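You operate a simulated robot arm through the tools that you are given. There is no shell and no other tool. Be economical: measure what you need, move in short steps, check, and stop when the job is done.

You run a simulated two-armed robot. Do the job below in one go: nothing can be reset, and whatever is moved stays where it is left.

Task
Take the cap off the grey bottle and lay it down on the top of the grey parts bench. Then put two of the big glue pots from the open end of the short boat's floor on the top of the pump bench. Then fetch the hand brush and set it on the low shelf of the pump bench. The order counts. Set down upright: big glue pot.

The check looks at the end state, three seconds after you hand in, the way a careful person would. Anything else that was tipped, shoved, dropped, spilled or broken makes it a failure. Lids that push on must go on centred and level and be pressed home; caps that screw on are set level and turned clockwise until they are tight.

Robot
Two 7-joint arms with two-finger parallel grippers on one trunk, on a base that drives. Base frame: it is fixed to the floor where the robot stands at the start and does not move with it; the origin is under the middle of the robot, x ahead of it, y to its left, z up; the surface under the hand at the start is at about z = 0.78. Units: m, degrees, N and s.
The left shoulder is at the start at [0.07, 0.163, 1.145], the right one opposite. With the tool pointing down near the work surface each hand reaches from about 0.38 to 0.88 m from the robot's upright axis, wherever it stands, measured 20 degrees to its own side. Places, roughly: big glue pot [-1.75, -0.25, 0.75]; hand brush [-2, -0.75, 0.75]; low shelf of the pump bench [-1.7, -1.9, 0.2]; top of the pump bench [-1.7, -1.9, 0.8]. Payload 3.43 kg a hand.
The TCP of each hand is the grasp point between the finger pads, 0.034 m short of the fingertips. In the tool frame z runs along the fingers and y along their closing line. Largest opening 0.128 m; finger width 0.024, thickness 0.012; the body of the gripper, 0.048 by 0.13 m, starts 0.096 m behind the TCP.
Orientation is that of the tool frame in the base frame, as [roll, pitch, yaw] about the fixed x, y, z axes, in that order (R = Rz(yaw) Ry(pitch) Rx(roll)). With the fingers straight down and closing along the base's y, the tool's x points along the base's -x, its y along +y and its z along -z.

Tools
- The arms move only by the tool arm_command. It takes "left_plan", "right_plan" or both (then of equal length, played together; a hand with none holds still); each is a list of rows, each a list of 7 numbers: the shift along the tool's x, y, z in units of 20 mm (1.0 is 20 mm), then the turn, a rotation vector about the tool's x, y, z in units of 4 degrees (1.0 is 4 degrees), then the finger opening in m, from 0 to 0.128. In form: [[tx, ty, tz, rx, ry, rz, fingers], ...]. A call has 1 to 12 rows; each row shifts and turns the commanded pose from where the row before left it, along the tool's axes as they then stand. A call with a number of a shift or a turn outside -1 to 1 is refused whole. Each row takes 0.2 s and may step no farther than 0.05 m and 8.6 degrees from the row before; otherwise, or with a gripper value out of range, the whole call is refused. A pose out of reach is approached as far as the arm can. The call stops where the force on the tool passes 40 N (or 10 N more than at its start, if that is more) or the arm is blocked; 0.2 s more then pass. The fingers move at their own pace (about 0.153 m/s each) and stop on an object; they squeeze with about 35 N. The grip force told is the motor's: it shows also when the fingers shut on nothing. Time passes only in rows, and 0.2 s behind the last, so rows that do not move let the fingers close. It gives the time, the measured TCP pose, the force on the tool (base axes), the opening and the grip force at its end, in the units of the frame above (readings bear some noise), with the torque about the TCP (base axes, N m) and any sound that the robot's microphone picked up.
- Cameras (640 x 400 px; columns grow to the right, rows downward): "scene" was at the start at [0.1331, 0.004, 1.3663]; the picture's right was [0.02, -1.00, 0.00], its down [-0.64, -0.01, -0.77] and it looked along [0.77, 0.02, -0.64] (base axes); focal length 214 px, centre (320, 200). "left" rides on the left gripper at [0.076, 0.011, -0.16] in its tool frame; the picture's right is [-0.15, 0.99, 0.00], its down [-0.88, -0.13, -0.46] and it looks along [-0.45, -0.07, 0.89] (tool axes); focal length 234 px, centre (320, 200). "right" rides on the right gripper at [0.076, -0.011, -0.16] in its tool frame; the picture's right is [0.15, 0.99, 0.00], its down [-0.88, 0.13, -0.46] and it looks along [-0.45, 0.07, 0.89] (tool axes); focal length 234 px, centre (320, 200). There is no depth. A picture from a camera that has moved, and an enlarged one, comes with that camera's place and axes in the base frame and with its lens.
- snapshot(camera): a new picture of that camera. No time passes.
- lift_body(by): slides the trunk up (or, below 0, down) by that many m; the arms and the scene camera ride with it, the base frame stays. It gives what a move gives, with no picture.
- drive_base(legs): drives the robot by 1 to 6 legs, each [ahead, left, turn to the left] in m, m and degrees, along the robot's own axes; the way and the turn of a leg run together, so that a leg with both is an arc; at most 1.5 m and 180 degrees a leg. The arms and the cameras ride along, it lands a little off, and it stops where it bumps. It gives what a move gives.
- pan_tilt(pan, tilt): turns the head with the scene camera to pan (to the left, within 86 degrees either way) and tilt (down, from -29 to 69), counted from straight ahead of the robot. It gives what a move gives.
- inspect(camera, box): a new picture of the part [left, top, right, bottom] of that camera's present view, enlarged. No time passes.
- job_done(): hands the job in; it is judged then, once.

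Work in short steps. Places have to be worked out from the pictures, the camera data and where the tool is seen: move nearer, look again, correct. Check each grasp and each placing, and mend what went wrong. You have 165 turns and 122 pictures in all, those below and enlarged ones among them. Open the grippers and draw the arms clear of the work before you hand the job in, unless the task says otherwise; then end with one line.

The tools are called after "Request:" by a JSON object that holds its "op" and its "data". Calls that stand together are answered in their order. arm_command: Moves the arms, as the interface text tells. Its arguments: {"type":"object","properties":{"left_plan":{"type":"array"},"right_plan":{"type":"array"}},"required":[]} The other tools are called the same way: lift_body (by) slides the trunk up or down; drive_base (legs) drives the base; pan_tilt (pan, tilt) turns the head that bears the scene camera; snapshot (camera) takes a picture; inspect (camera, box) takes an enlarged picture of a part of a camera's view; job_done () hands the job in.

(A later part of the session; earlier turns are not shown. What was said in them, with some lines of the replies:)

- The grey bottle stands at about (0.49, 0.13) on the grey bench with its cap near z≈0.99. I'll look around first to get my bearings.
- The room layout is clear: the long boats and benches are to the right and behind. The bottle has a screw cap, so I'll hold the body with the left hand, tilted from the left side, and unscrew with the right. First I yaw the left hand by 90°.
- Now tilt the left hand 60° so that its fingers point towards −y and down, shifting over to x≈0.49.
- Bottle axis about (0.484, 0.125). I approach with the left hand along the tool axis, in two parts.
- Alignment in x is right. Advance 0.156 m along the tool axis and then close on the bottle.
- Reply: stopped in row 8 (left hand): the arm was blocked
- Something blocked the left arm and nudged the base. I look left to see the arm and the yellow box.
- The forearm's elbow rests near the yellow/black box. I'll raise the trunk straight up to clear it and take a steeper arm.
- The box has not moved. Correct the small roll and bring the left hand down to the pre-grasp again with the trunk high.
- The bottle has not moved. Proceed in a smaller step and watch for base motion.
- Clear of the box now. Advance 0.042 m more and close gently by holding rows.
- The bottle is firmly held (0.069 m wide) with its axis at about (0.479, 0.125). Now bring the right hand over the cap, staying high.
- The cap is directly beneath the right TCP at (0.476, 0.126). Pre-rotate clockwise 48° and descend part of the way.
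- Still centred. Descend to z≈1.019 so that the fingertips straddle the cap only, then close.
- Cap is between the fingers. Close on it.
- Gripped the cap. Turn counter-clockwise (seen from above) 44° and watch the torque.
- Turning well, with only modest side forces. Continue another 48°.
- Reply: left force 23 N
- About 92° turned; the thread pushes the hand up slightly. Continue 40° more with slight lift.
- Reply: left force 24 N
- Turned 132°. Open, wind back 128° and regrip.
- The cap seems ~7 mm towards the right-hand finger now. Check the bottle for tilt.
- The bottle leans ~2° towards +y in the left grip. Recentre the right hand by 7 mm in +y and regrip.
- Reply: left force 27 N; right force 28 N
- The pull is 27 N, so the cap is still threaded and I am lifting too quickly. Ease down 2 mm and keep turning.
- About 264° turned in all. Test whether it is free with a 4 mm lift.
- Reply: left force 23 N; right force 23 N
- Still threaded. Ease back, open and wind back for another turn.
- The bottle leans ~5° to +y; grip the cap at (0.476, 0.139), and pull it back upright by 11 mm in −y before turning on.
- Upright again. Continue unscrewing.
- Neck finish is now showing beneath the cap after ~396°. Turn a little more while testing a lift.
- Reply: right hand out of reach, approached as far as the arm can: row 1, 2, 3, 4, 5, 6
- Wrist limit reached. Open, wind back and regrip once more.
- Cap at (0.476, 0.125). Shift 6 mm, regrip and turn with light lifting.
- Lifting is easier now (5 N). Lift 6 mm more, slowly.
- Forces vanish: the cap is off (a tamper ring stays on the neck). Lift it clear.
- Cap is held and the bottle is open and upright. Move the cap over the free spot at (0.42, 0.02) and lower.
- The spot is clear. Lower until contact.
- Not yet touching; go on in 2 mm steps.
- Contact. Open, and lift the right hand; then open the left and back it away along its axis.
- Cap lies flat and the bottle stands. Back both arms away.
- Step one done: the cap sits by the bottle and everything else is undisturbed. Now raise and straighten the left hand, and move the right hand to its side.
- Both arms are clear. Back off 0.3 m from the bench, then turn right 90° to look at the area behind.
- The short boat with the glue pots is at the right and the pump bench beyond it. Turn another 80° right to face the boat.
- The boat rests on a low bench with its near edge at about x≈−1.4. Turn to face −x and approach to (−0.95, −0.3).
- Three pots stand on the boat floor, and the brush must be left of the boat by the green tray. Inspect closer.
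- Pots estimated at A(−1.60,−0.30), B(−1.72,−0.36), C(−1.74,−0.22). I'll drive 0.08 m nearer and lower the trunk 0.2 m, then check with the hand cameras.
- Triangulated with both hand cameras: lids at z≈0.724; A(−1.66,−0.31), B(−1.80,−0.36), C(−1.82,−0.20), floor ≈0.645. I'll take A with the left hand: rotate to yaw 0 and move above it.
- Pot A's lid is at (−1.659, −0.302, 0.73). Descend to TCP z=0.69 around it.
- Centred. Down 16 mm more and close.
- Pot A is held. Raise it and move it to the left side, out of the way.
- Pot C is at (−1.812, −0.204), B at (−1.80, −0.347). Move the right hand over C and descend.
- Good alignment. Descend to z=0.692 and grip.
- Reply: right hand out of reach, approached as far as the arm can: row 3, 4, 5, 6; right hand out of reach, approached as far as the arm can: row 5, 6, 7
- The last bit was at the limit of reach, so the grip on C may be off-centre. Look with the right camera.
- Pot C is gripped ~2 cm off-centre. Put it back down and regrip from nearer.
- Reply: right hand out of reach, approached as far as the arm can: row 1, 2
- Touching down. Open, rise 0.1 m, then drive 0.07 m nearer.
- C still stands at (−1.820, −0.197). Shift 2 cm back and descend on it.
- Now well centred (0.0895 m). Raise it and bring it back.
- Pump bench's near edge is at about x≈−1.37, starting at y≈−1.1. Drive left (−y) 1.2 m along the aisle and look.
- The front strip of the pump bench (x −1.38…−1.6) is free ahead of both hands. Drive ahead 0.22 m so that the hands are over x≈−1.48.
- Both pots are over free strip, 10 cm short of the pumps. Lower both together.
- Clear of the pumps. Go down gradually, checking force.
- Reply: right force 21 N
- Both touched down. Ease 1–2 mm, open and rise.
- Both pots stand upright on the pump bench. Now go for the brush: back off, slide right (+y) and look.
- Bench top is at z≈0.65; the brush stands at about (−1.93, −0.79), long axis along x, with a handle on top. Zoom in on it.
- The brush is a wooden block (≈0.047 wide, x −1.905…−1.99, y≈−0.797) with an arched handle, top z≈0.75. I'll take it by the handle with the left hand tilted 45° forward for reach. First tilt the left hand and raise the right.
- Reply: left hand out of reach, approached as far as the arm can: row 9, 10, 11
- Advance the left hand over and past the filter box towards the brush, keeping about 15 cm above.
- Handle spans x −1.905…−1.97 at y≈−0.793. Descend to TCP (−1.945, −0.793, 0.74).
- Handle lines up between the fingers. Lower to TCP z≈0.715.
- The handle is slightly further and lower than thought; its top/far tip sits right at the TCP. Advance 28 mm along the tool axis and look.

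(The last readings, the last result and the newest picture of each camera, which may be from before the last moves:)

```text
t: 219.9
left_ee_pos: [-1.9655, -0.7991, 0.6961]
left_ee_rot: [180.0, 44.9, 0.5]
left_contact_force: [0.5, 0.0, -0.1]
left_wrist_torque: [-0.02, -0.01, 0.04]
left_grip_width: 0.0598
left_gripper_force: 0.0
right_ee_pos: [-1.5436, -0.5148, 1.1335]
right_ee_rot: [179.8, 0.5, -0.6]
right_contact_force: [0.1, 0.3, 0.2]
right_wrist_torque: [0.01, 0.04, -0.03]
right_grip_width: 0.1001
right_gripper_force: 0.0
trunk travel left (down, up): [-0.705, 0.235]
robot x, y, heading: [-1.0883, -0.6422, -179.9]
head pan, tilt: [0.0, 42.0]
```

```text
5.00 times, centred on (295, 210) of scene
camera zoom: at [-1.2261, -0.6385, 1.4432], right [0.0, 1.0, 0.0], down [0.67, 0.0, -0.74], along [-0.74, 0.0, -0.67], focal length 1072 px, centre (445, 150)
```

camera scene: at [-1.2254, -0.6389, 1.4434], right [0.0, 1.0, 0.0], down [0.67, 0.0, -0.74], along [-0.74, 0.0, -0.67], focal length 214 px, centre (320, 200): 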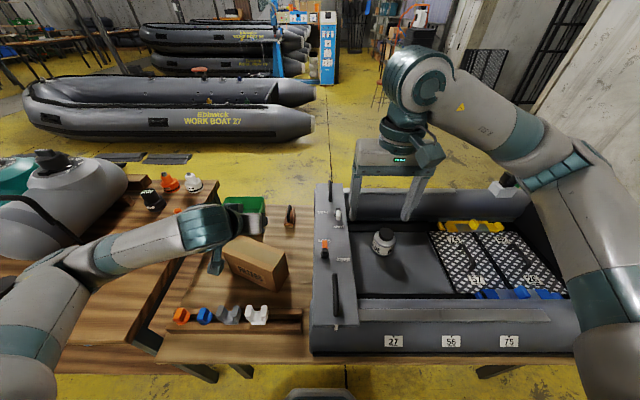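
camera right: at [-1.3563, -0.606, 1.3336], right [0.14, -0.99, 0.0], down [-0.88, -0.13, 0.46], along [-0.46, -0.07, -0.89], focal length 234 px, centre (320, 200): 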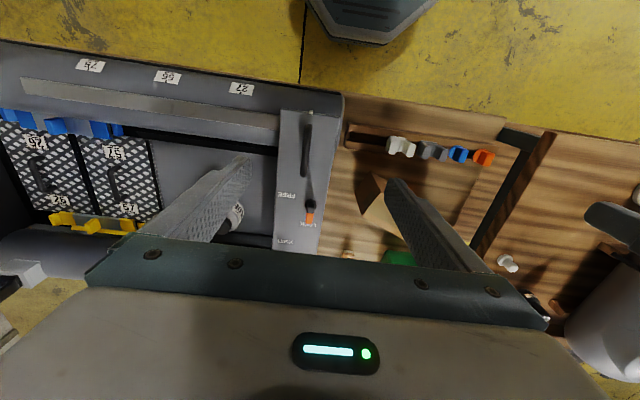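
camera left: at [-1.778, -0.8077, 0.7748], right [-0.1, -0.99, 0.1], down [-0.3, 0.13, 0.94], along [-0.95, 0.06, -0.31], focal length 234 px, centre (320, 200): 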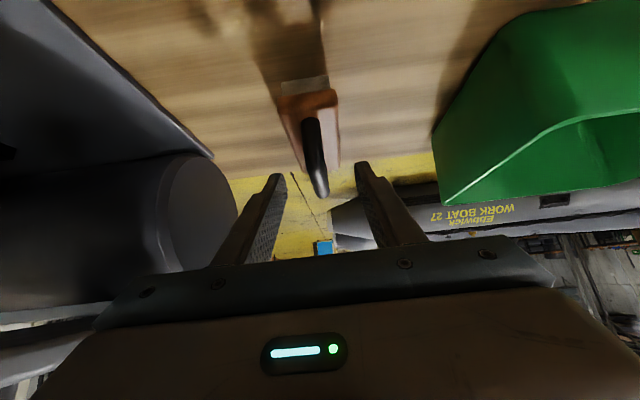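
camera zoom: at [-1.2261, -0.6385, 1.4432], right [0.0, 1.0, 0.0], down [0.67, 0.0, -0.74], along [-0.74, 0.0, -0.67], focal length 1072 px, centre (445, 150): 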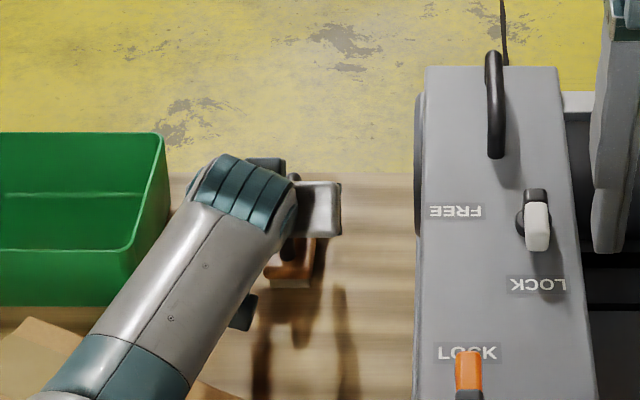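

The arched handle is now between the pads. Close on it and test by a small lift.

Request:
{"op": "arm_command", "data": {"left_plan": [[0, 0, 0, 0, 0, 0, 0.045], [0, 0, 0, 0, 0, 0, 0.03], [0, 0, 0, 0, 0, 0, 0.015], [0, 0, 0, 0, 0, 0, 0.0], [0, 0, 0, 0, 0, 0, 0.0]]}}

Request:
{"op": "arm_command", "data": {"left_plan": [[-0.5, 0, -0.5, 0, 0, 0, 0.0], [-0.6, 0, -0.6, 0, 0, 0, 0.0], [-0.6, 0, -0.6, 0, 0, 0, 0.0]]}}

Request:
{"op": "inspect", "data": {"camera": "left", "box": [230, 60, 420, 260]}}

```text
t: 221.1
left_ee_pos: [-1.9648, -0.7976, 0.6961]
left_ee_rot: [-179.9, 45.0, 0.5]
left_contact_force: [0.1, 0.3, -0.2]
left_wrist_torque: [0.02, -0.02, -0.01]
left_grip_width: 0.0149
left_gripper_force: 35.1
right_ee_pos: [-1.5428, -0.5156, 1.1337]
right_ee_rot: [179.9, 0.4, -0.8]
right_contact_force: [0.5, 0.2, 0.6]
right_wrist_torque: [0.01, 0.0, -0.03]
right_grip_width: 0.0997
right_gripper_force: 0.0
trunk travel left (down, up): [-0.705, 0.235]
robot x, y, heading: [-1.0898, -0.637, -179.8]
head pan, tilt: [0.0, 42.0]
```

```text
t: 221.9
left_ee_pos: [-1.9645, -0.7993, 0.7444]
left_ee_rot: [-179.9, 44.9, 0.4]
left_contact_force: [-0.7, -0.3, -1.3]
left_wrist_torque: [0.0, 0.03, -0.03]
left_grip_width: 0.0149
left_gripper_force: 34.8
right_ee_pos: [-1.543, -0.5141, 1.1327]
right_ee_rot: [179.9, 0.5, -0.6]
right_contact_force: [0.6, 0.8, 0.4]
right_wrist_torque: [0.02, -0.01, -0.01]
right_grip_width: 0.1001
right_gripper_force: 0.1
trunk travel left (down, up): [-0.705, 0.235]
robot x, y, heading: [-1.0945, -0.6431, -180.0]
head pan, tilt: [0.0, 42.0]
```

```text
2.00 times, centred on (325, 160) of left
camera zoom: at [-1.7973, -0.8085, 0.8023], right [-0.1, -0.99, 0.1], down [-0.3, 0.13, 0.94], along [-0.95, 0.06, -0.31], focal length 468 px, centre (310, 280)
```

zoom: 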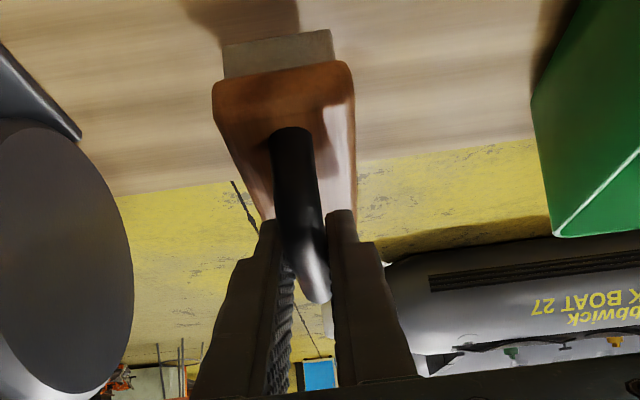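

Brush is held. Raise it, then back away from the bench.

Request:
{"op": "arm_command", "data": {"left_plan": [[-0.7, 0, -0.7, 0, 0, 0, 0.0], [-0.7, 0, -0.7, 0, 0, 0, 0.0], [-0.7, 0, -0.7, 0, 0, 0, 0.0], [-0.7, 0, -0.7, 0, 0, 0, 0.0], [-0.7, 0, -0.7, 0, 0, 0, 0.0], [-0.7, 0, -0.7, 0, 0, 0, 0.0], [-0.7, 0, -0.7, 0, 0, 0, 0.0], [-0.7, 0, -0.7, 0, 0, 0, 0.0], [-0.7, 0, -0.7, 0, 0, 0, 0.0], [-0.7, 0, -0.7, 0, 0, 0, 0.0], [-0.7, 0, -0.7, 0, 0, 0, 0.0], [-0.7, 0, -0.7, 0, 0, 0, 0.0]]}}

Request:
{"op": "lift_body", "data": {"by": 0.1}}

Request:
{"op": "drive_base", "data": {"legs": [[-0.45, 0, 0]]}}

Request:
{"op": "arm_command", "data": {"left_plan": [[0.7, 0, -0.7, 0, 0, 0, 0.0], [0.7, 0, -0.7, 0, 0, 0, 0.0], [0.7, 0, -0.7, 0, 0, 0, 0.0], [0.7, 0, -0.7, 0, 0, 0, 0.0], [0.7, 0, -0.7, 0, 0, 0, 0.0], [0.7, 0, -0.7, 0, 0, 0, 0.0], [0.7, 0, -0.7, 0, 0, 0, 0.0], [0.7, 0, -0.7, 0, 0, 0, 0.0], [0.7, 0, -0.7, 0, 0, 0, 0.0], [0.7, 0, -0.7, 0, 0, 0, 0.0], [0.7, 0, -0.7, 0, 0, 0, 0.0], [0.7, 0, -0.7, 0, 0, 0, 0.0]]}}

Request:
{"op": "snapshot", "data": {"camera": "scene"}}

```text
t: 224.5
left_ee_pos: [-1.965, -0.7968, 0.9825]
left_ee_rot: [-180.0, 45.0, 0.5]
left_contact_force: [-0.1, 0.3, -1.9]
left_wrist_torque: [-0.01, 0.0, 0.0]
left_grip_width: 0.015
left_gripper_force: 35.0
right_ee_pos: [-1.5438, -0.5164, 1.1337]
right_ee_rot: [179.9, 0.6, -0.8]
right_contact_force: [-0.2, -0.4, -0.9]
right_wrist_torque: [-0.01, 0.01, 0.01]
right_grip_width: 0.0999
right_gripper_force: 0.0
trunk travel left (down, up): [-0.705, 0.235]
robot x, y, heading: [-1.0929, -0.6439, -179.8]
head pan, tilt: [0.0, 42.0]
```

```text
t: 225.8
left_ee_pos: [-1.9664, -0.799, 1.0812]
left_ee_rot: [-179.9, 45.0, 0.5]
left_contact_force: [-0.3, -0.7, -1.6]
left_wrist_torque: [-0.01, 0.0, 0.01]
left_grip_width: 0.0153
left_gripper_force: 35.3
right_ee_pos: [-1.5436, -0.5153, 1.2325]
right_ee_rot: [179.9, 0.4, -0.8]
right_contact_force: [-0.2, 0.5, 0.1]
right_wrist_torque: [-0.01, -0.01, 0.0]
right_grip_width: 0.1
right_gripper_force: 0.1
trunk travel left (down, up): [-0.805, 0.135]
robot x, y, heading: [-1.0899, -0.6391, -179.7]
head pan, tilt: [0.0, 42.0]
```

```text
t: 228.5
left_ee_pos: [-1.5162, -0.7977, 1.0808]
left_ee_rot: [-180.0, 44.9, 0.5]
left_contact_force: [-0.2, 0.4, -1.1]
left_wrist_torque: [0.02, 0.01, -0.05]
left_grip_width: 0.0152
left_gripper_force: 35.0
right_ee_pos: [-1.0942, -0.5163, 1.2336]
right_ee_rot: [179.9, 0.4, -0.7]
right_contact_force: [-0.8, 0.5, -0.9]
right_wrist_torque: [0.03, -0.03, 0.0]
right_grip_width: 0.0999
right_gripper_force: 0.1
trunk travel left (down, up): [-0.805, 0.135]
robot x, y, heading: [-0.6405, -0.6395, -179.7]
head pan, tilt: [0.0, 42.0]
```

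```text
t: 231.1
left_ee_pos: [-1.2771, -0.7967, 1.0823]
left_ee_rot: [180.0, 45.0, 0.4]
left_contact_force: [-0.6, 0.0, -0.8]
left_wrist_torque: [-0.05, 0.0, 0.03]
left_grip_width: 0.015
left_gripper_force: 35.4
right_ee_pos: [-1.0929, -0.5159, 1.234]
right_ee_rot: [179.9, 0.5, -0.7]
right_contact_force: [0.4, 0.9, 0.2]
right_wrist_torque: [0.0, -0.03, 0.02]
right_grip_width: 0.1
right_gripper_force: 0.1
trunk travel left (down, up): [-0.805, 0.135]
robot x, y, heading: [-0.638, -0.6377, -180.2]
head pan, tilt: [0.0, 42.0]
```

```text
30 pictures are left
camera scene: at [-0.7762, -0.6381, 1.5434], right [0.0, 1.0, 0.0], down [0.67, 0.0, -0.74], along [-0.74, 0.0, -0.67], focal length 214 px, centre (320, 200)
```

scene: 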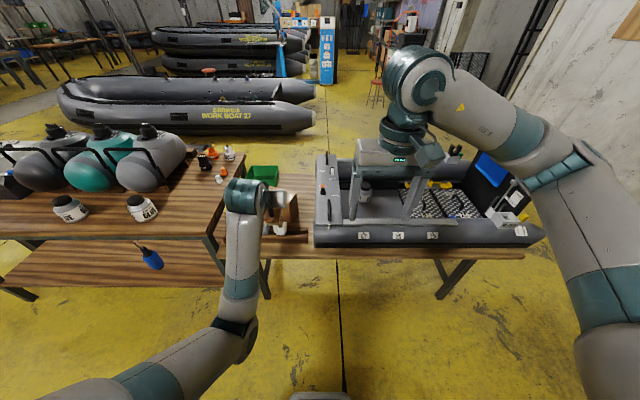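

Now slide left in front of the pump bench with extra clearance, lower the trunk, and look at the low shelf.

Request:
{"op": "drive_base", "data": {"legs": [[-0.15, 0, 0], [0, 0.85, 0]]}}

Request:
{"op": "lift_body", "data": {"by": -0.6}}

Request:
{"op": "pan_tilt", "data": {"pan": 0, "tilt": 25}}

Request:
{"op": "snapshot", "data": {"camera": "scene"}}

```text
t: 236.6
left_ee_pos: [-1.1339, -1.6439, 1.081]
left_ee_rot: [180.0, 44.9, 0.0]
left_contact_force: [0.0, -0.3, -2.0]
left_wrist_torque: [-0.02, -0.01, 0.03]
left_grip_width: 0.0149
left_gripper_force: 35.0
right_ee_pos: [-0.9459, -1.3659, 1.2327]
right_ee_rot: [179.9, 0.5, -1.2]
right_contact_force: [-0.4, 0.3, -0.7]
right_wrist_torque: [-0.02, -0.01, 0.03]
right_grip_width: 0.0999
right_gripper_force: 0.1
trunk travel left (down, up): [-0.805, 0.135]
robot x, y, heading: [-0.4976, -1.4953, 179.4]
head pan, tilt: [0.0, 42.0]
```

```text
refused: -0.6 is not a number from -0.4 to 0.4
```

```text
t: 237.4
left_ee_pos: [-1.1339, -1.6444, 1.0819]
left_ee_rot: [-179.8, 44.8, -0.1]
left_contact_force: [0.6, 0.2, -1.9]
left_wrist_torque: [0.01, -0.03, -0.01]
left_grip_width: 0.0149
left_gripper_force: 35.3
right_ee_pos: [-0.9471, -1.3653, 1.2333]
right_ee_rot: [179.9, 0.5, -1.3]
right_contact_force: [-0.2, 0.3, 0.1]
right_wrist_torque: [0.01, 0.01, -0.01]
right_grip_width: 0.1002
right_gripper_force: 0.1
trunk travel left (down, up): [-0.805, 0.135]
robot x, y, heading: [-0.4936, -1.4974, 179.4]
head pan, tilt: [0.0, 25.0]
```

```text
29 pictures are left
camera scene: at [-0.6386, -1.4924, 1.5695], right [0.01, 1.0, 0.0], down [0.42, 0.0, -0.91], along [-0.91, 0.01, -0.42], focal length 214 px, centre (320, 200)
```

scene: 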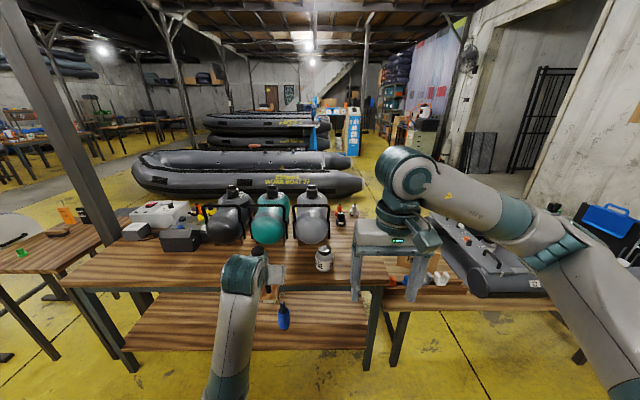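

Lower in two steps and look at the shelf.

Request:
{"op": "lift_body", "data": {"by": -0.4}}

Request:
{"op": "lift_body", "data": {"by": -0.25}}

Request:
{"op": "snapshot", "data": {"camera": "scene"}}

Request:
{"op": "snapshot", "data": {"camera": "left"}}

```text
t: 241.3
left_ee_pos: [-1.1327, -1.6451, 0.6823]
left_ee_rot: [-179.9, 44.9, -0.1]
left_contact_force: [0.3, -0.7, -1.4]
left_wrist_torque: [0.0, -0.05, 0.0]
left_grip_width: 0.0151
left_gripper_force: 35.1
right_ee_pos: [-0.9454, -1.3654, 0.8341]
right_ee_rot: [179.9, 0.5, -1.4]
right_contact_force: [-0.5, -0.4, 0.6]
right_wrist_torque: [0.03, 0.02, 0.01]
right_grip_width: 0.1
right_gripper_force: 0.1
trunk travel left (down, up): [-0.405, 0.535]
robot x, y, heading: [-0.4958, -1.4941, 179.7]
head pan, tilt: [0.0, 25.0]
```

```text
t: 243.8
left_ee_pos: [-1.134, -1.6457, 0.4321]
left_ee_rot: [-179.9, 44.9, -0.1]
left_contact_force: [0.4, 0.5, -1.5]
left_wrist_torque: [-0.01, -0.01, -0.02]
left_grip_width: 0.0153
left_gripper_force: 35.0
right_ee_pos: [-0.9453, -1.366, 0.5836]
right_ee_rot: [179.9, 0.4, -1.3]
right_contact_force: [0.0, -0.5, -0.7]
right_wrist_torque: [0.01, -0.01, -0.01]
right_grip_width: 0.0999
right_gripper_force: 0.1
trunk travel left (down, up): [-0.155, 0.785]
robot x, y, heading: [-0.4942, -1.4937, 179.2]
head pan, tilt: [0.0, 25.0]
```

```text
28 pictures are left
camera scene: at [-0.6383, -1.4922, 0.9196], right [0.01, 1.0, 0.0], down [0.42, 0.0, -0.91], along [-0.91, 0.01, -0.42], focal length 214 px, centre (320, 200)
```

scene: 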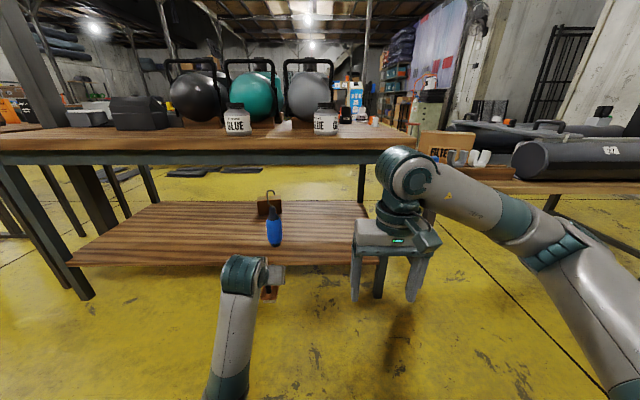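

```text
27 pictures are left
camera left: at [-0.966, -1.6562, 0.4911], right [-0.11, -0.99, 0.1], down [-0.3, 0.13, 0.94], along [-0.95, 0.07, -0.31], focal length 234 px, centre (320, 200)
```

left: 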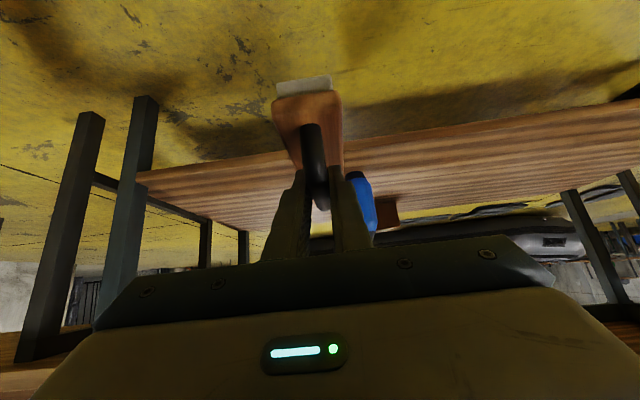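

The shelf's near edge is x≈−1.45, with a blue bottle and a box at y≈−1.74. I'll place at y≈−2.0, x≈−1.57, which is empty. Drive left 0.38 m, then ahead 0.25 m.

Request:
{"op": "drive_base", "data": {"legs": [[0, 0.38, 0], [0.25, 0, 0.5]]}}

Request:
{"op": "snapshot", "data": {"camera": "scene"}}

Request:
{"op": "snapshot", "data": {"camera": "left"}}

```text
t: 247.7
left_ee_pos: [-1.384, -2.0288, 0.4321]
left_ee_rot: [-179.9, 45.0, 0.4]
left_contact_force: [-0.6, -0.2, -2.5]
left_wrist_torque: [-0.01, -0.05, 0.01]
left_grip_width: 0.0147
left_gripper_force: 35.3
right_ee_pos: [-1.1988, -1.7478, 0.5832]
right_ee_rot: [179.9, 0.5, -0.9]
right_contact_force: [0.2, 0.3, -0.5]
right_wrist_torque: [-0.04, -0.03, 0.0]
right_grip_width: 0.1002
right_gripper_force: 0.0
trunk travel left (down, up): [-0.155, 0.785]
robot x, y, heading: [-0.7444, -1.8726, -180.0]
head pan, tilt: [0.0, 25.0]
```

```text
26 pictures are left
camera scene: at [-0.8908, -1.8711, 0.9195], right [0.0, 1.0, 0.0], down [0.42, 0.0, -0.91], along [-0.91, 0.0, -0.42], focal length 214 px, centre (320, 200)
```

scene: 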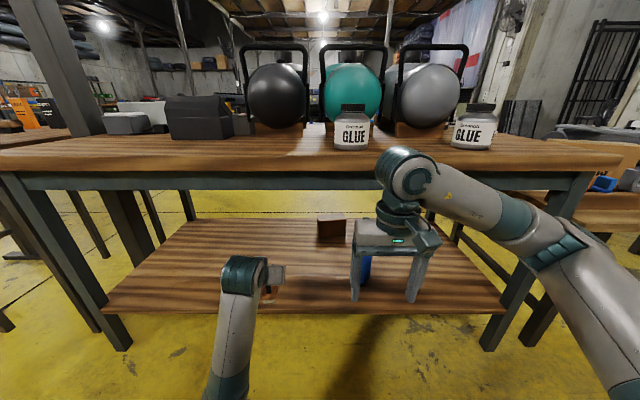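

```text
25 pictures are left
camera left: at [-1.217, -2.0381, 0.4909], right [-0.1, -0.99, 0.1], down [-0.3, 0.13, 0.94], along [-0.95, 0.06, -0.31], focal length 234 px, centre (320, 200)
```

left: 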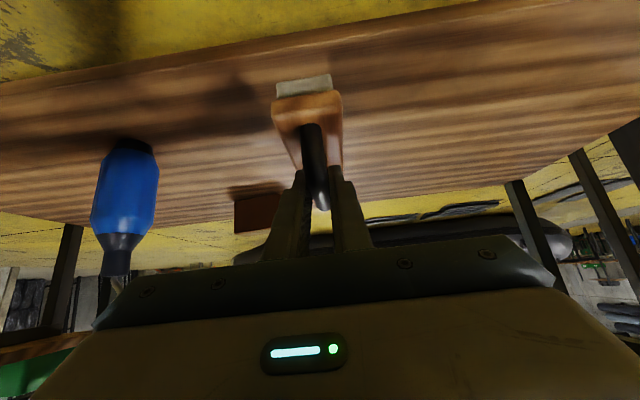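

Path is clear: move the brush forward 0.18 m over the shelf, then down.

Request:
{"op": "arm_command", "data": {"left_plan": [[-0.7, 0, 0.7, 0, 0, 0, 0.0], [-0.7, 0, 0.7, 0, 0, 0, 0.0], [-0.7, 0, 0.7, 0, 0, 0, 0.0], [-0.7, 0, 0.7, 0, 0, 0, 0.0], [-0.7, 0, 0.7, 0, 0, 0, 0.0], [-0.7, 0, 0.7, 0, 0, 0, 0.0], [-0.7, 0, 0.7, 0, 0, 0, 0.0], [-0.7, 0, 0.7, 0, 0, 0, 0.0], [-0.7, 0, 0.7, 0, 0, 0, 0.0]]}}

Request:
{"op": "arm_command", "data": {"left_plan": [[0.7, 0, 0.7, 0, 0, 0, 0.0], [0.7, 0, 0.7, 0, 0, 0, 0.0], [0.7, 0, 0.7, 0, 0, 0, 0.0], [0.7, 0, 0.7, 0, 0, 0, 0.0], [0.7, 0, 0.7, 0, 0, 0, 0.0]]}}

Request:
{"op": "snapshot", "data": {"camera": "left"}}

Request:
{"op": "snapshot", "data": {"camera": "scene"}}

```text
t: 249.7
left_ee_pos: [-1.5624, -2.0288, 0.431]
left_ee_rot: [-179.9, 44.9, 0.5]
left_contact_force: [0.4, -0.7, -1.3]
left_wrist_torque: [0.01, -0.04, -0.02]
left_grip_width: 0.0149
left_gripper_force: 34.9
right_ee_pos: [-1.1999, -1.7471, 0.5836]
right_ee_rot: [179.9, 0.5, -0.8]
right_contact_force: [0.0, -0.3, 0.0]
right_wrist_torque: [-0.03, 0.01, 0.0]
right_grip_width: 0.1001
right_gripper_force: 0.0
trunk travel left (down, up): [-0.155, 0.785]
robot x, y, heading: [-0.7481, -1.8723, -180.1]
head pan, tilt: [0.0, 25.0]
```

```text
t: 250.9
left_ee_pos: [-1.562, -2.0299, 0.3335]
left_ee_rot: [180.0, 44.9, 0.3]
left_contact_force: [0.1, 0.0, -1.6]
left_wrist_torque: [0.0, -0.02, 0.01]
left_grip_width: 0.0153
left_gripper_force: 34.7
right_ee_pos: [-1.1994, -1.747, 0.5841]
right_ee_rot: [179.9, 0.6, -0.8]
right_contact_force: [0.0, -0.6, 0.1]
right_wrist_torque: [-0.01, -0.02, -0.02]
right_grip_width: 0.1002
right_gripper_force: 0.1
trunk travel left (down, up): [-0.155, 0.785]
robot x, y, heading: [-0.7471, -1.8696, -180.1]
head pan, tilt: [0.0, 25.0]
```

```text
24 pictures are left
camera left: at [-1.3946, -2.0393, 0.3917], right [-0.1, -0.99, 0.1], down [-0.3, 0.13, 0.94], along [-0.95, 0.06, -0.31], focal length 234 px, centre (320, 200)
```

left: 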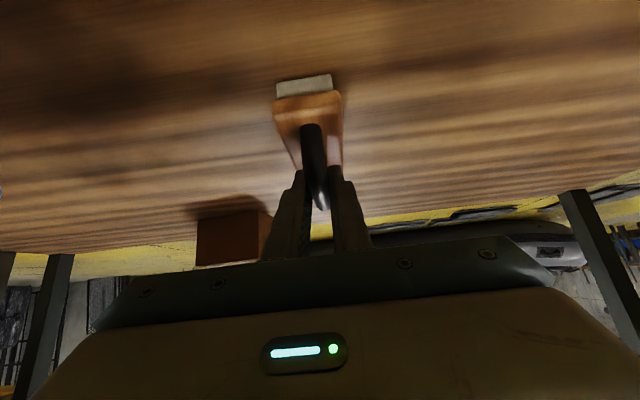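

```text
23 pictures are left
camera scene: at [-0.8909, -1.8711, 0.9195], right [0.0, 1.0, 0.0], down [0.42, 0.0, -0.91], along [-0.91, 0.0, -0.42], focal length 214 px, centre (320, 200)
```

scene: 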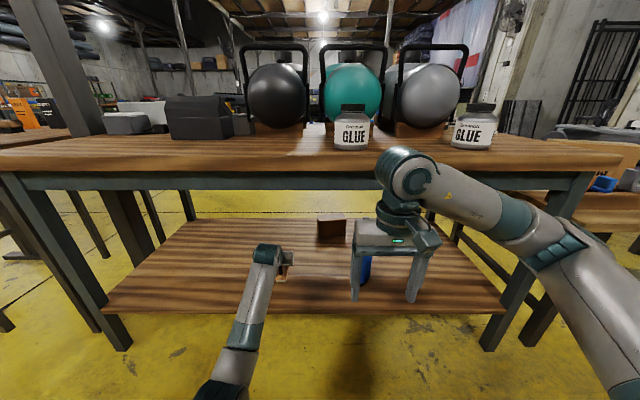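

Well over the shelf. Lower carefully to contact.

Request:
{"op": "arm_command", "data": {"left_plan": [[0.7, 0, 0.7, 0, 0, 0, 0.0], [0.5, 0, 0.5, 0, 0, 0, 0.0], [0.2, 0, 0.2, 0, 0, 0, 0.0]]}}

Request:
{"op": "arm_command", "data": {"left_plan": [[0.1, 0, 0.1, 0, 0, 0, 0.0], [0.1, 0, 0.1, 0, 0, 0, 0.0]]}}

Request:
{"op": "arm_command", "data": {"left_plan": [[0.1, 0, 0.1, 0, 0, 0, 0.0], [0, 0, 0, 0, 0, 0, 0.0]]}}

```text
t: 251.6
left_ee_pos: [-1.5671, -2.0281, 0.3127]
left_ee_rot: [-179.8, 46.7, 0.6]
left_contact_force: [-3.0, -0.2, 15.6]
left_wrist_torque: [0.01, -0.43, -0.01]
left_grip_width: 0.0155
left_gripper_force: 34.9
right_ee_pos: [-1.1977, -1.7468, 0.5845]
right_ee_rot: [179.9, 0.5, -0.8]
right_contact_force: [-0.2, 0.4, 1.0]
right_wrist_torque: [0.0, 0.05, -0.01]
right_grip_width: 0.1003
right_gripper_force: 0.1
trunk travel left (down, up): [-0.155, 0.785]
robot x, y, heading: [-0.7409, -1.8748, -180.0]
head pan, tilt: [0.0, 25.0]
stopped in row 3 (left hand): the force on the tool passed its limit at 55 N (the readings are from after the stop); the commanded pose is now the measured one
```

```text
t: 252.2
left_ee_pos: [-1.5684, -2.0278, 0.3126]
left_ee_rot: [-179.7, 47.3, 0.5]
left_contact_force: [-2.1, -0.5, 12.6]
left_wrist_torque: [-0.01, -0.36, -0.01]
left_grip_width: 0.0156
left_gripper_force: 35.3
right_ee_pos: [-1.1981, -1.7465, 0.5843]
right_ee_rot: [179.8, 0.6, -0.8]
right_contact_force: [0.3, -0.5, 1.2]
right_wrist_torque: [0.01, 0.04, 0.03]
right_grip_width: 0.0998
right_gripper_force: 0.1
trunk travel left (down, up): [-0.155, 0.785]
robot x, y, heading: [-0.7464, -1.8691, -179.8]
head pan, tilt: [0.0, 25.0]
stopped in row 2 (left hand): the force on the tool passed its limit at 42 N (the readings are from after the stop); the commanded pose is now the measured one
```

```text
t: 252.8
left_ee_pos: [-1.5684, -2.0278, 0.3131]
left_ee_rot: [-179.7, 47.5, 0.5]
left_contact_force: [-4.0, 0.0, 31.6]
left_wrist_torque: [-0.01, -0.39, -0.01]
left_grip_width: 0.0155
left_gripper_force: 34.8
right_ee_pos: [-1.1979, -1.7471, 0.5854]
right_ee_rot: [179.8, 0.7, -0.8]
right_contact_force: [0.9, 0.0, -0.2]
right_wrist_torque: [-0.02, -0.04, 0.01]
right_grip_width: 0.1003
right_gripper_force: 0.0
trunk travel left (down, up): [-0.155, 0.785]
robot x, y, heading: [-0.7519, -1.8754, -179.7]
head pan, tilt: [0.0, 25.0]
```

Contact at z=0.313. Check it is the bristles on the shelf.

Request:
{"op": "inspect", "data": {"camera": "left", "box": [230, 30, 420, 230]}}

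Request:
{"op": "inspect", "data": {"camera": "scene", "box": [200, 210, 340, 350]}}

```text
2.00 times, centred on (325, 130) of left
camera zoom: at [-1.3993, -2.0383, 0.3644], right [-0.09, -0.99, 0.1], down [-0.26, 0.13, 0.96], along [-0.96, 0.06, -0.27], focal length 468 px, centre (310, 340)
```

zoom: 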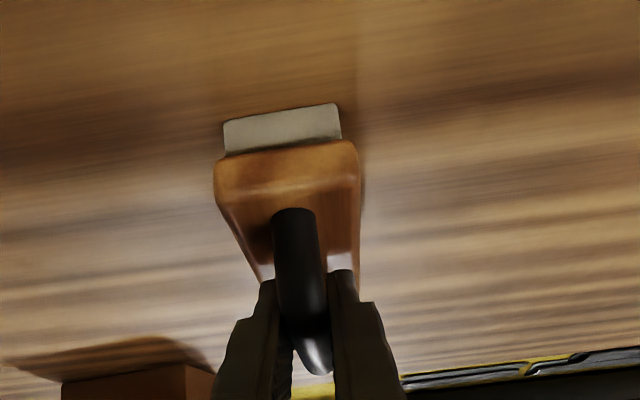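

```text
2.86 times, centred on (270, 280) of scene
camera zoom: at [-0.8875, -1.8705, 0.9203], right [0.0, 1.0, 0.0], down [0.42, 0.0, -0.91], along [-0.91, 0.0, -0.42], focal length 613 px, centre (463, -29)
```

zoom: 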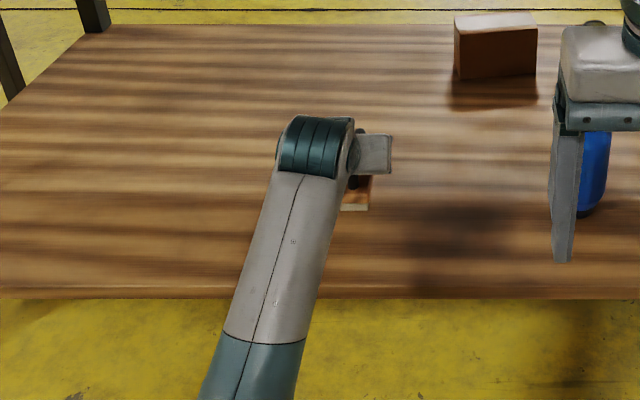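

The bristles are on the shelf. Ease up 2 mm, open, and check before retreating.

Request:
{"op": "arm_command", "data": {"left_plan": [[-0.06, 0, -0.06, 0, 0, 0, 0.0], [0, 0, 0, 0, 0, 0, 0.03], [0, 0, 0, 0, 0, 0, 0.05], [0, 0, 0, 0, 0, 0, 0.05]]}}

Request:
{"op": "arm_command", "data": {"left_plan": [[-0.5, 0, -0.5, 0, 0, 0, 0.05], [-0.7, 0, -0.7, 0, 0, 0, 0.05], [-0.7, 0, -0.7, 0, 0, 0, 0.05], [-0.7, 0, -0.7, 0, 0, 0, 0.05], [-0.7, 0, -0.7, 0, 0, 0, 0.05]]}}

Request:
{"op": "snapshot", "data": {"camera": "left"}}

```text
t: 253.8
left_ee_pos: [-1.5693, -2.0295, 0.3117]
left_ee_rot: [-179.8, 47.3, 0.5]
left_contact_force: [-2.3, 2.5, 27.6]
left_wrist_torque: [-0.45, 0.45, -0.17]
left_grip_width: 0.0482
left_gripper_force: 0.1
right_ee_pos: [-1.1983, -1.7464, 0.5856]
right_ee_rot: [179.7, 0.7, -0.7]
right_contact_force: [-0.4, -0.2, 0.6]
right_wrist_torque: [0.0, 0.01, 0.01]
right_grip_width: 0.0999
right_gripper_force: 0.0
trunk travel left (down, up): [-0.155, 0.785]
robot x, y, heading: [-0.7464, -1.8735, -179.4]
head pan, tilt: [0.0, 25.0]
```

```text
t: 255.0
left_ee_pos: [-1.5643, -2.0289, 0.4005]
left_ee_rot: [-179.7, 46.8, 0.5]
left_contact_force: [-0.7, 0.4, -0.1]
left_wrist_torque: [0.02, 0.03, -0.01]
left_grip_width: 0.0501
left_gripper_force: 0.0
right_ee_pos: [-1.2004, -1.7482, 0.5833]
right_ee_rot: [179.9, 0.5, -0.8]
right_contact_force: [0.9, -0.3, -0.5]
right_wrist_torque: [0.0, 0.0, -0.02]
right_grip_width: 0.0998
right_gripper_force: 0.0
trunk travel left (down, up): [-0.155, 0.785]
robot x, y, heading: [-0.7435, -1.8712, -179.9]
head pan, tilt: [0.0, 25.0]
```

```text
20 pictures are left
camera left: at [-1.3955, -2.039, 0.4542], right [-0.09, -0.99, 0.1], down [-0.27, 0.13, 0.95], along [-0.96, 0.06, -0.28], focal length 234 px, centre (320, 200)
```

left: 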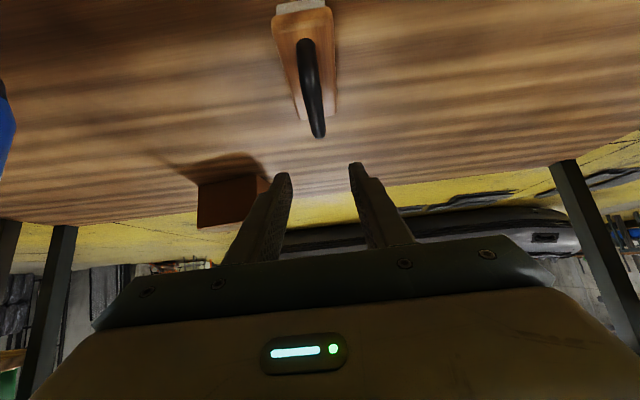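

The brush stands on the low shelf. Draw the left hand back out and drive clear.

Request:
{"op": "arm_command", "data": {"left_plan": [[0.65, 0, -0.7, 0, 0, 0, 0.05], [0.65, 0, -0.7, 0, 0, 0, 0.05], [0.65, 0, -0.7, 0, 0, 0, 0.05], [0.65, 0, -0.7, 0, 0, 0, 0.05], [0.65, 0, -0.7, 0, 0, 0, 0.05], [0.65, 0, -0.7, 0, 0, 0, 0.05], [0.65, 0, -0.7, 0, 0, 0, 0.05], [0.65, 0, -0.7, 0, 0, 0, 0.05], [0.65, 0, -0.7, 0, 0, 0, 0.05]]}}

Request:
{"op": "drive_base", "data": {"legs": [[-0.25, 0, 0]]}}

Request:
{"op": "snapshot", "data": {"camera": "scene"}}

Request:
{"op": "inspect", "data": {"camera": "scene", "box": [220, 190, 360, 290]}}

```text
t: 257.0
left_ee_pos: [-1.3978, -2.0447, 0.4105]
left_ee_rot: [178.0, 47.8, -0.3]
left_contact_force: [-0.2, 0.2, 0.1]
left_wrist_torque: [-0.02, 0.02, 0.01]
left_grip_width: 0.0499
left_gripper_force: 0.1
right_ee_pos: [-1.1986, -1.7484, 0.5871]
right_ee_rot: [-180.0, 0.6, -0.7]
right_contact_force: [-0.1, -0.6, 0.3]
right_wrist_torque: [0.05, -0.05, 0.0]
right_grip_width: 0.1
right_gripper_force: 0.1
trunk travel left (down, up): [-0.155, 0.785]
robot x, y, heading: [-0.747, -1.8718, -179.9]
head pan, tilt: [0.0, 25.0]
```

```text
t: 258.8
left_ee_pos: [-1.1512, -2.0678, 0.413]
left_ee_rot: [174.0, 48.4, -2.3]
left_contact_force: [0.3, -0.4, 0.6]
left_wrist_torque: [0.03, -0.03, -0.01]
left_grip_width: 0.0502
left_gripper_force: 0.1
right_ee_pos: [-0.9478, -1.7472, 0.5867]
right_ee_rot: [179.9, 0.8, -0.8]
right_contact_force: [0.2, 0.5, -0.8]
right_wrist_torque: [-0.01, 0.03, 0.0]
right_grip_width: 0.1001
right_gripper_force: 0.0
trunk travel left (down, up): [-0.155, 0.785]
robot x, y, heading: [-0.4968, -1.8743, -179.9]
head pan, tilt: [0.0, 25.0]
```

```text
19 pictures are left
camera scene: at [-0.6374, -1.8713, 0.9209], right [0.0, 1.0, 0.0], down [0.42, 0.0, -0.91], along [-0.91, 0.0, -0.42], focal length 214 px, centre (320, 200)
```

scene: 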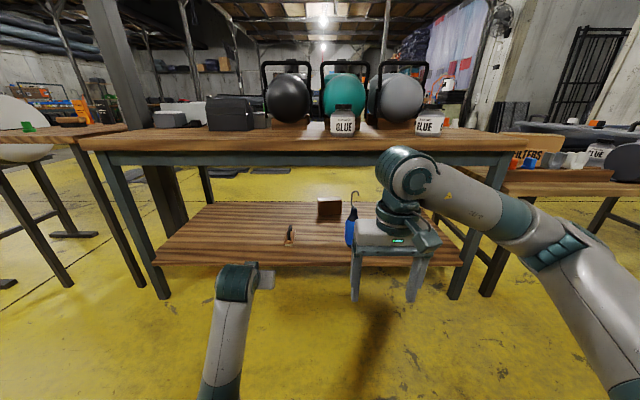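

```text
4.00 times, centred on (290, 240) of scene
camera zoom: at [-0.6374, -1.8713, 0.9209], right [0.0, 1.0, 0.0], down [0.42, 0.0, -0.91], along [-0.91, 0.0, -0.42], focal length 858 px, centre (440, 40)
```

zoom: 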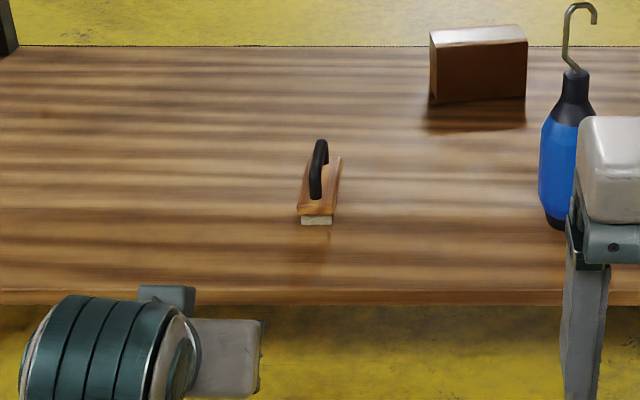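

The brush stands on the low shelf, and both pots stand on the top. Raise the trunk a bit to relax the arms clear, with one last check picture.

Request:
{"op": "lift_body", "data": {"by": 0.4}}

Request:
{"op": "snapshot", "data": {"camera": "scene"}}

```text
t: 262.6
left_ee_pos: [-1.1538, -2.0678, 0.81]
left_ee_rot: [173.9, 48.1, -2.2]
left_contact_force: [0.2, 0.2, -0.7]
left_wrist_torque: [-0.04, -0.01, -0.01]
left_grip_width: 0.0499
left_gripper_force: 0.1
right_ee_pos: [-0.9499, -1.7483, 0.9834]
right_ee_rot: [179.9, 0.6, -0.8]
right_contact_force: [0.3, -0.4, -0.4]
right_wrist_torque: [-0.01, -0.02, -0.01]
right_grip_width: 0.0999
right_gripper_force: 0.1
trunk travel left (down, up): [-0.555, 0.385]
robot x, y, heading: [-0.501, -1.8717, -179.9]
head pan, tilt: [0.0, 25.0]
```

```text
17 pictures are left
camera scene: at [-0.6411, -1.8709, 1.3195], right [0.0, 1.0, 0.0], down [0.42, 0.0, -0.91], along [-0.91, 0.0, -0.42], focal length 214 px, centre (320, 200)
```

scene: 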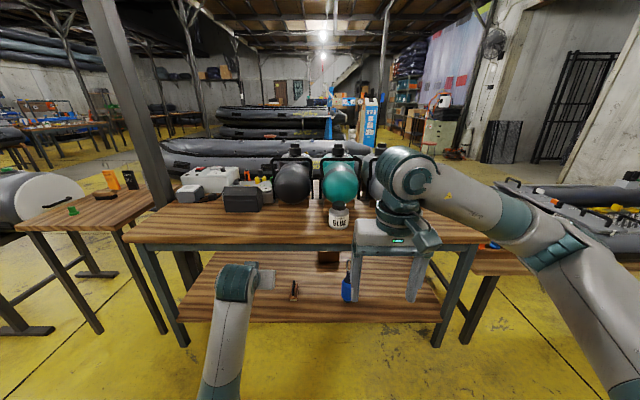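

Everything is in place, the grippers are open, and the arms are clear of the work, so I hand in.

Request:
{"op": "job_done", "data": {}}

```text
The job is handed in.
```

The job is handed in: the bottle cap lies on the grey parts bench, two big glue pots stand upright on top of the pump bench, and the hand brush stands on its low shelf.
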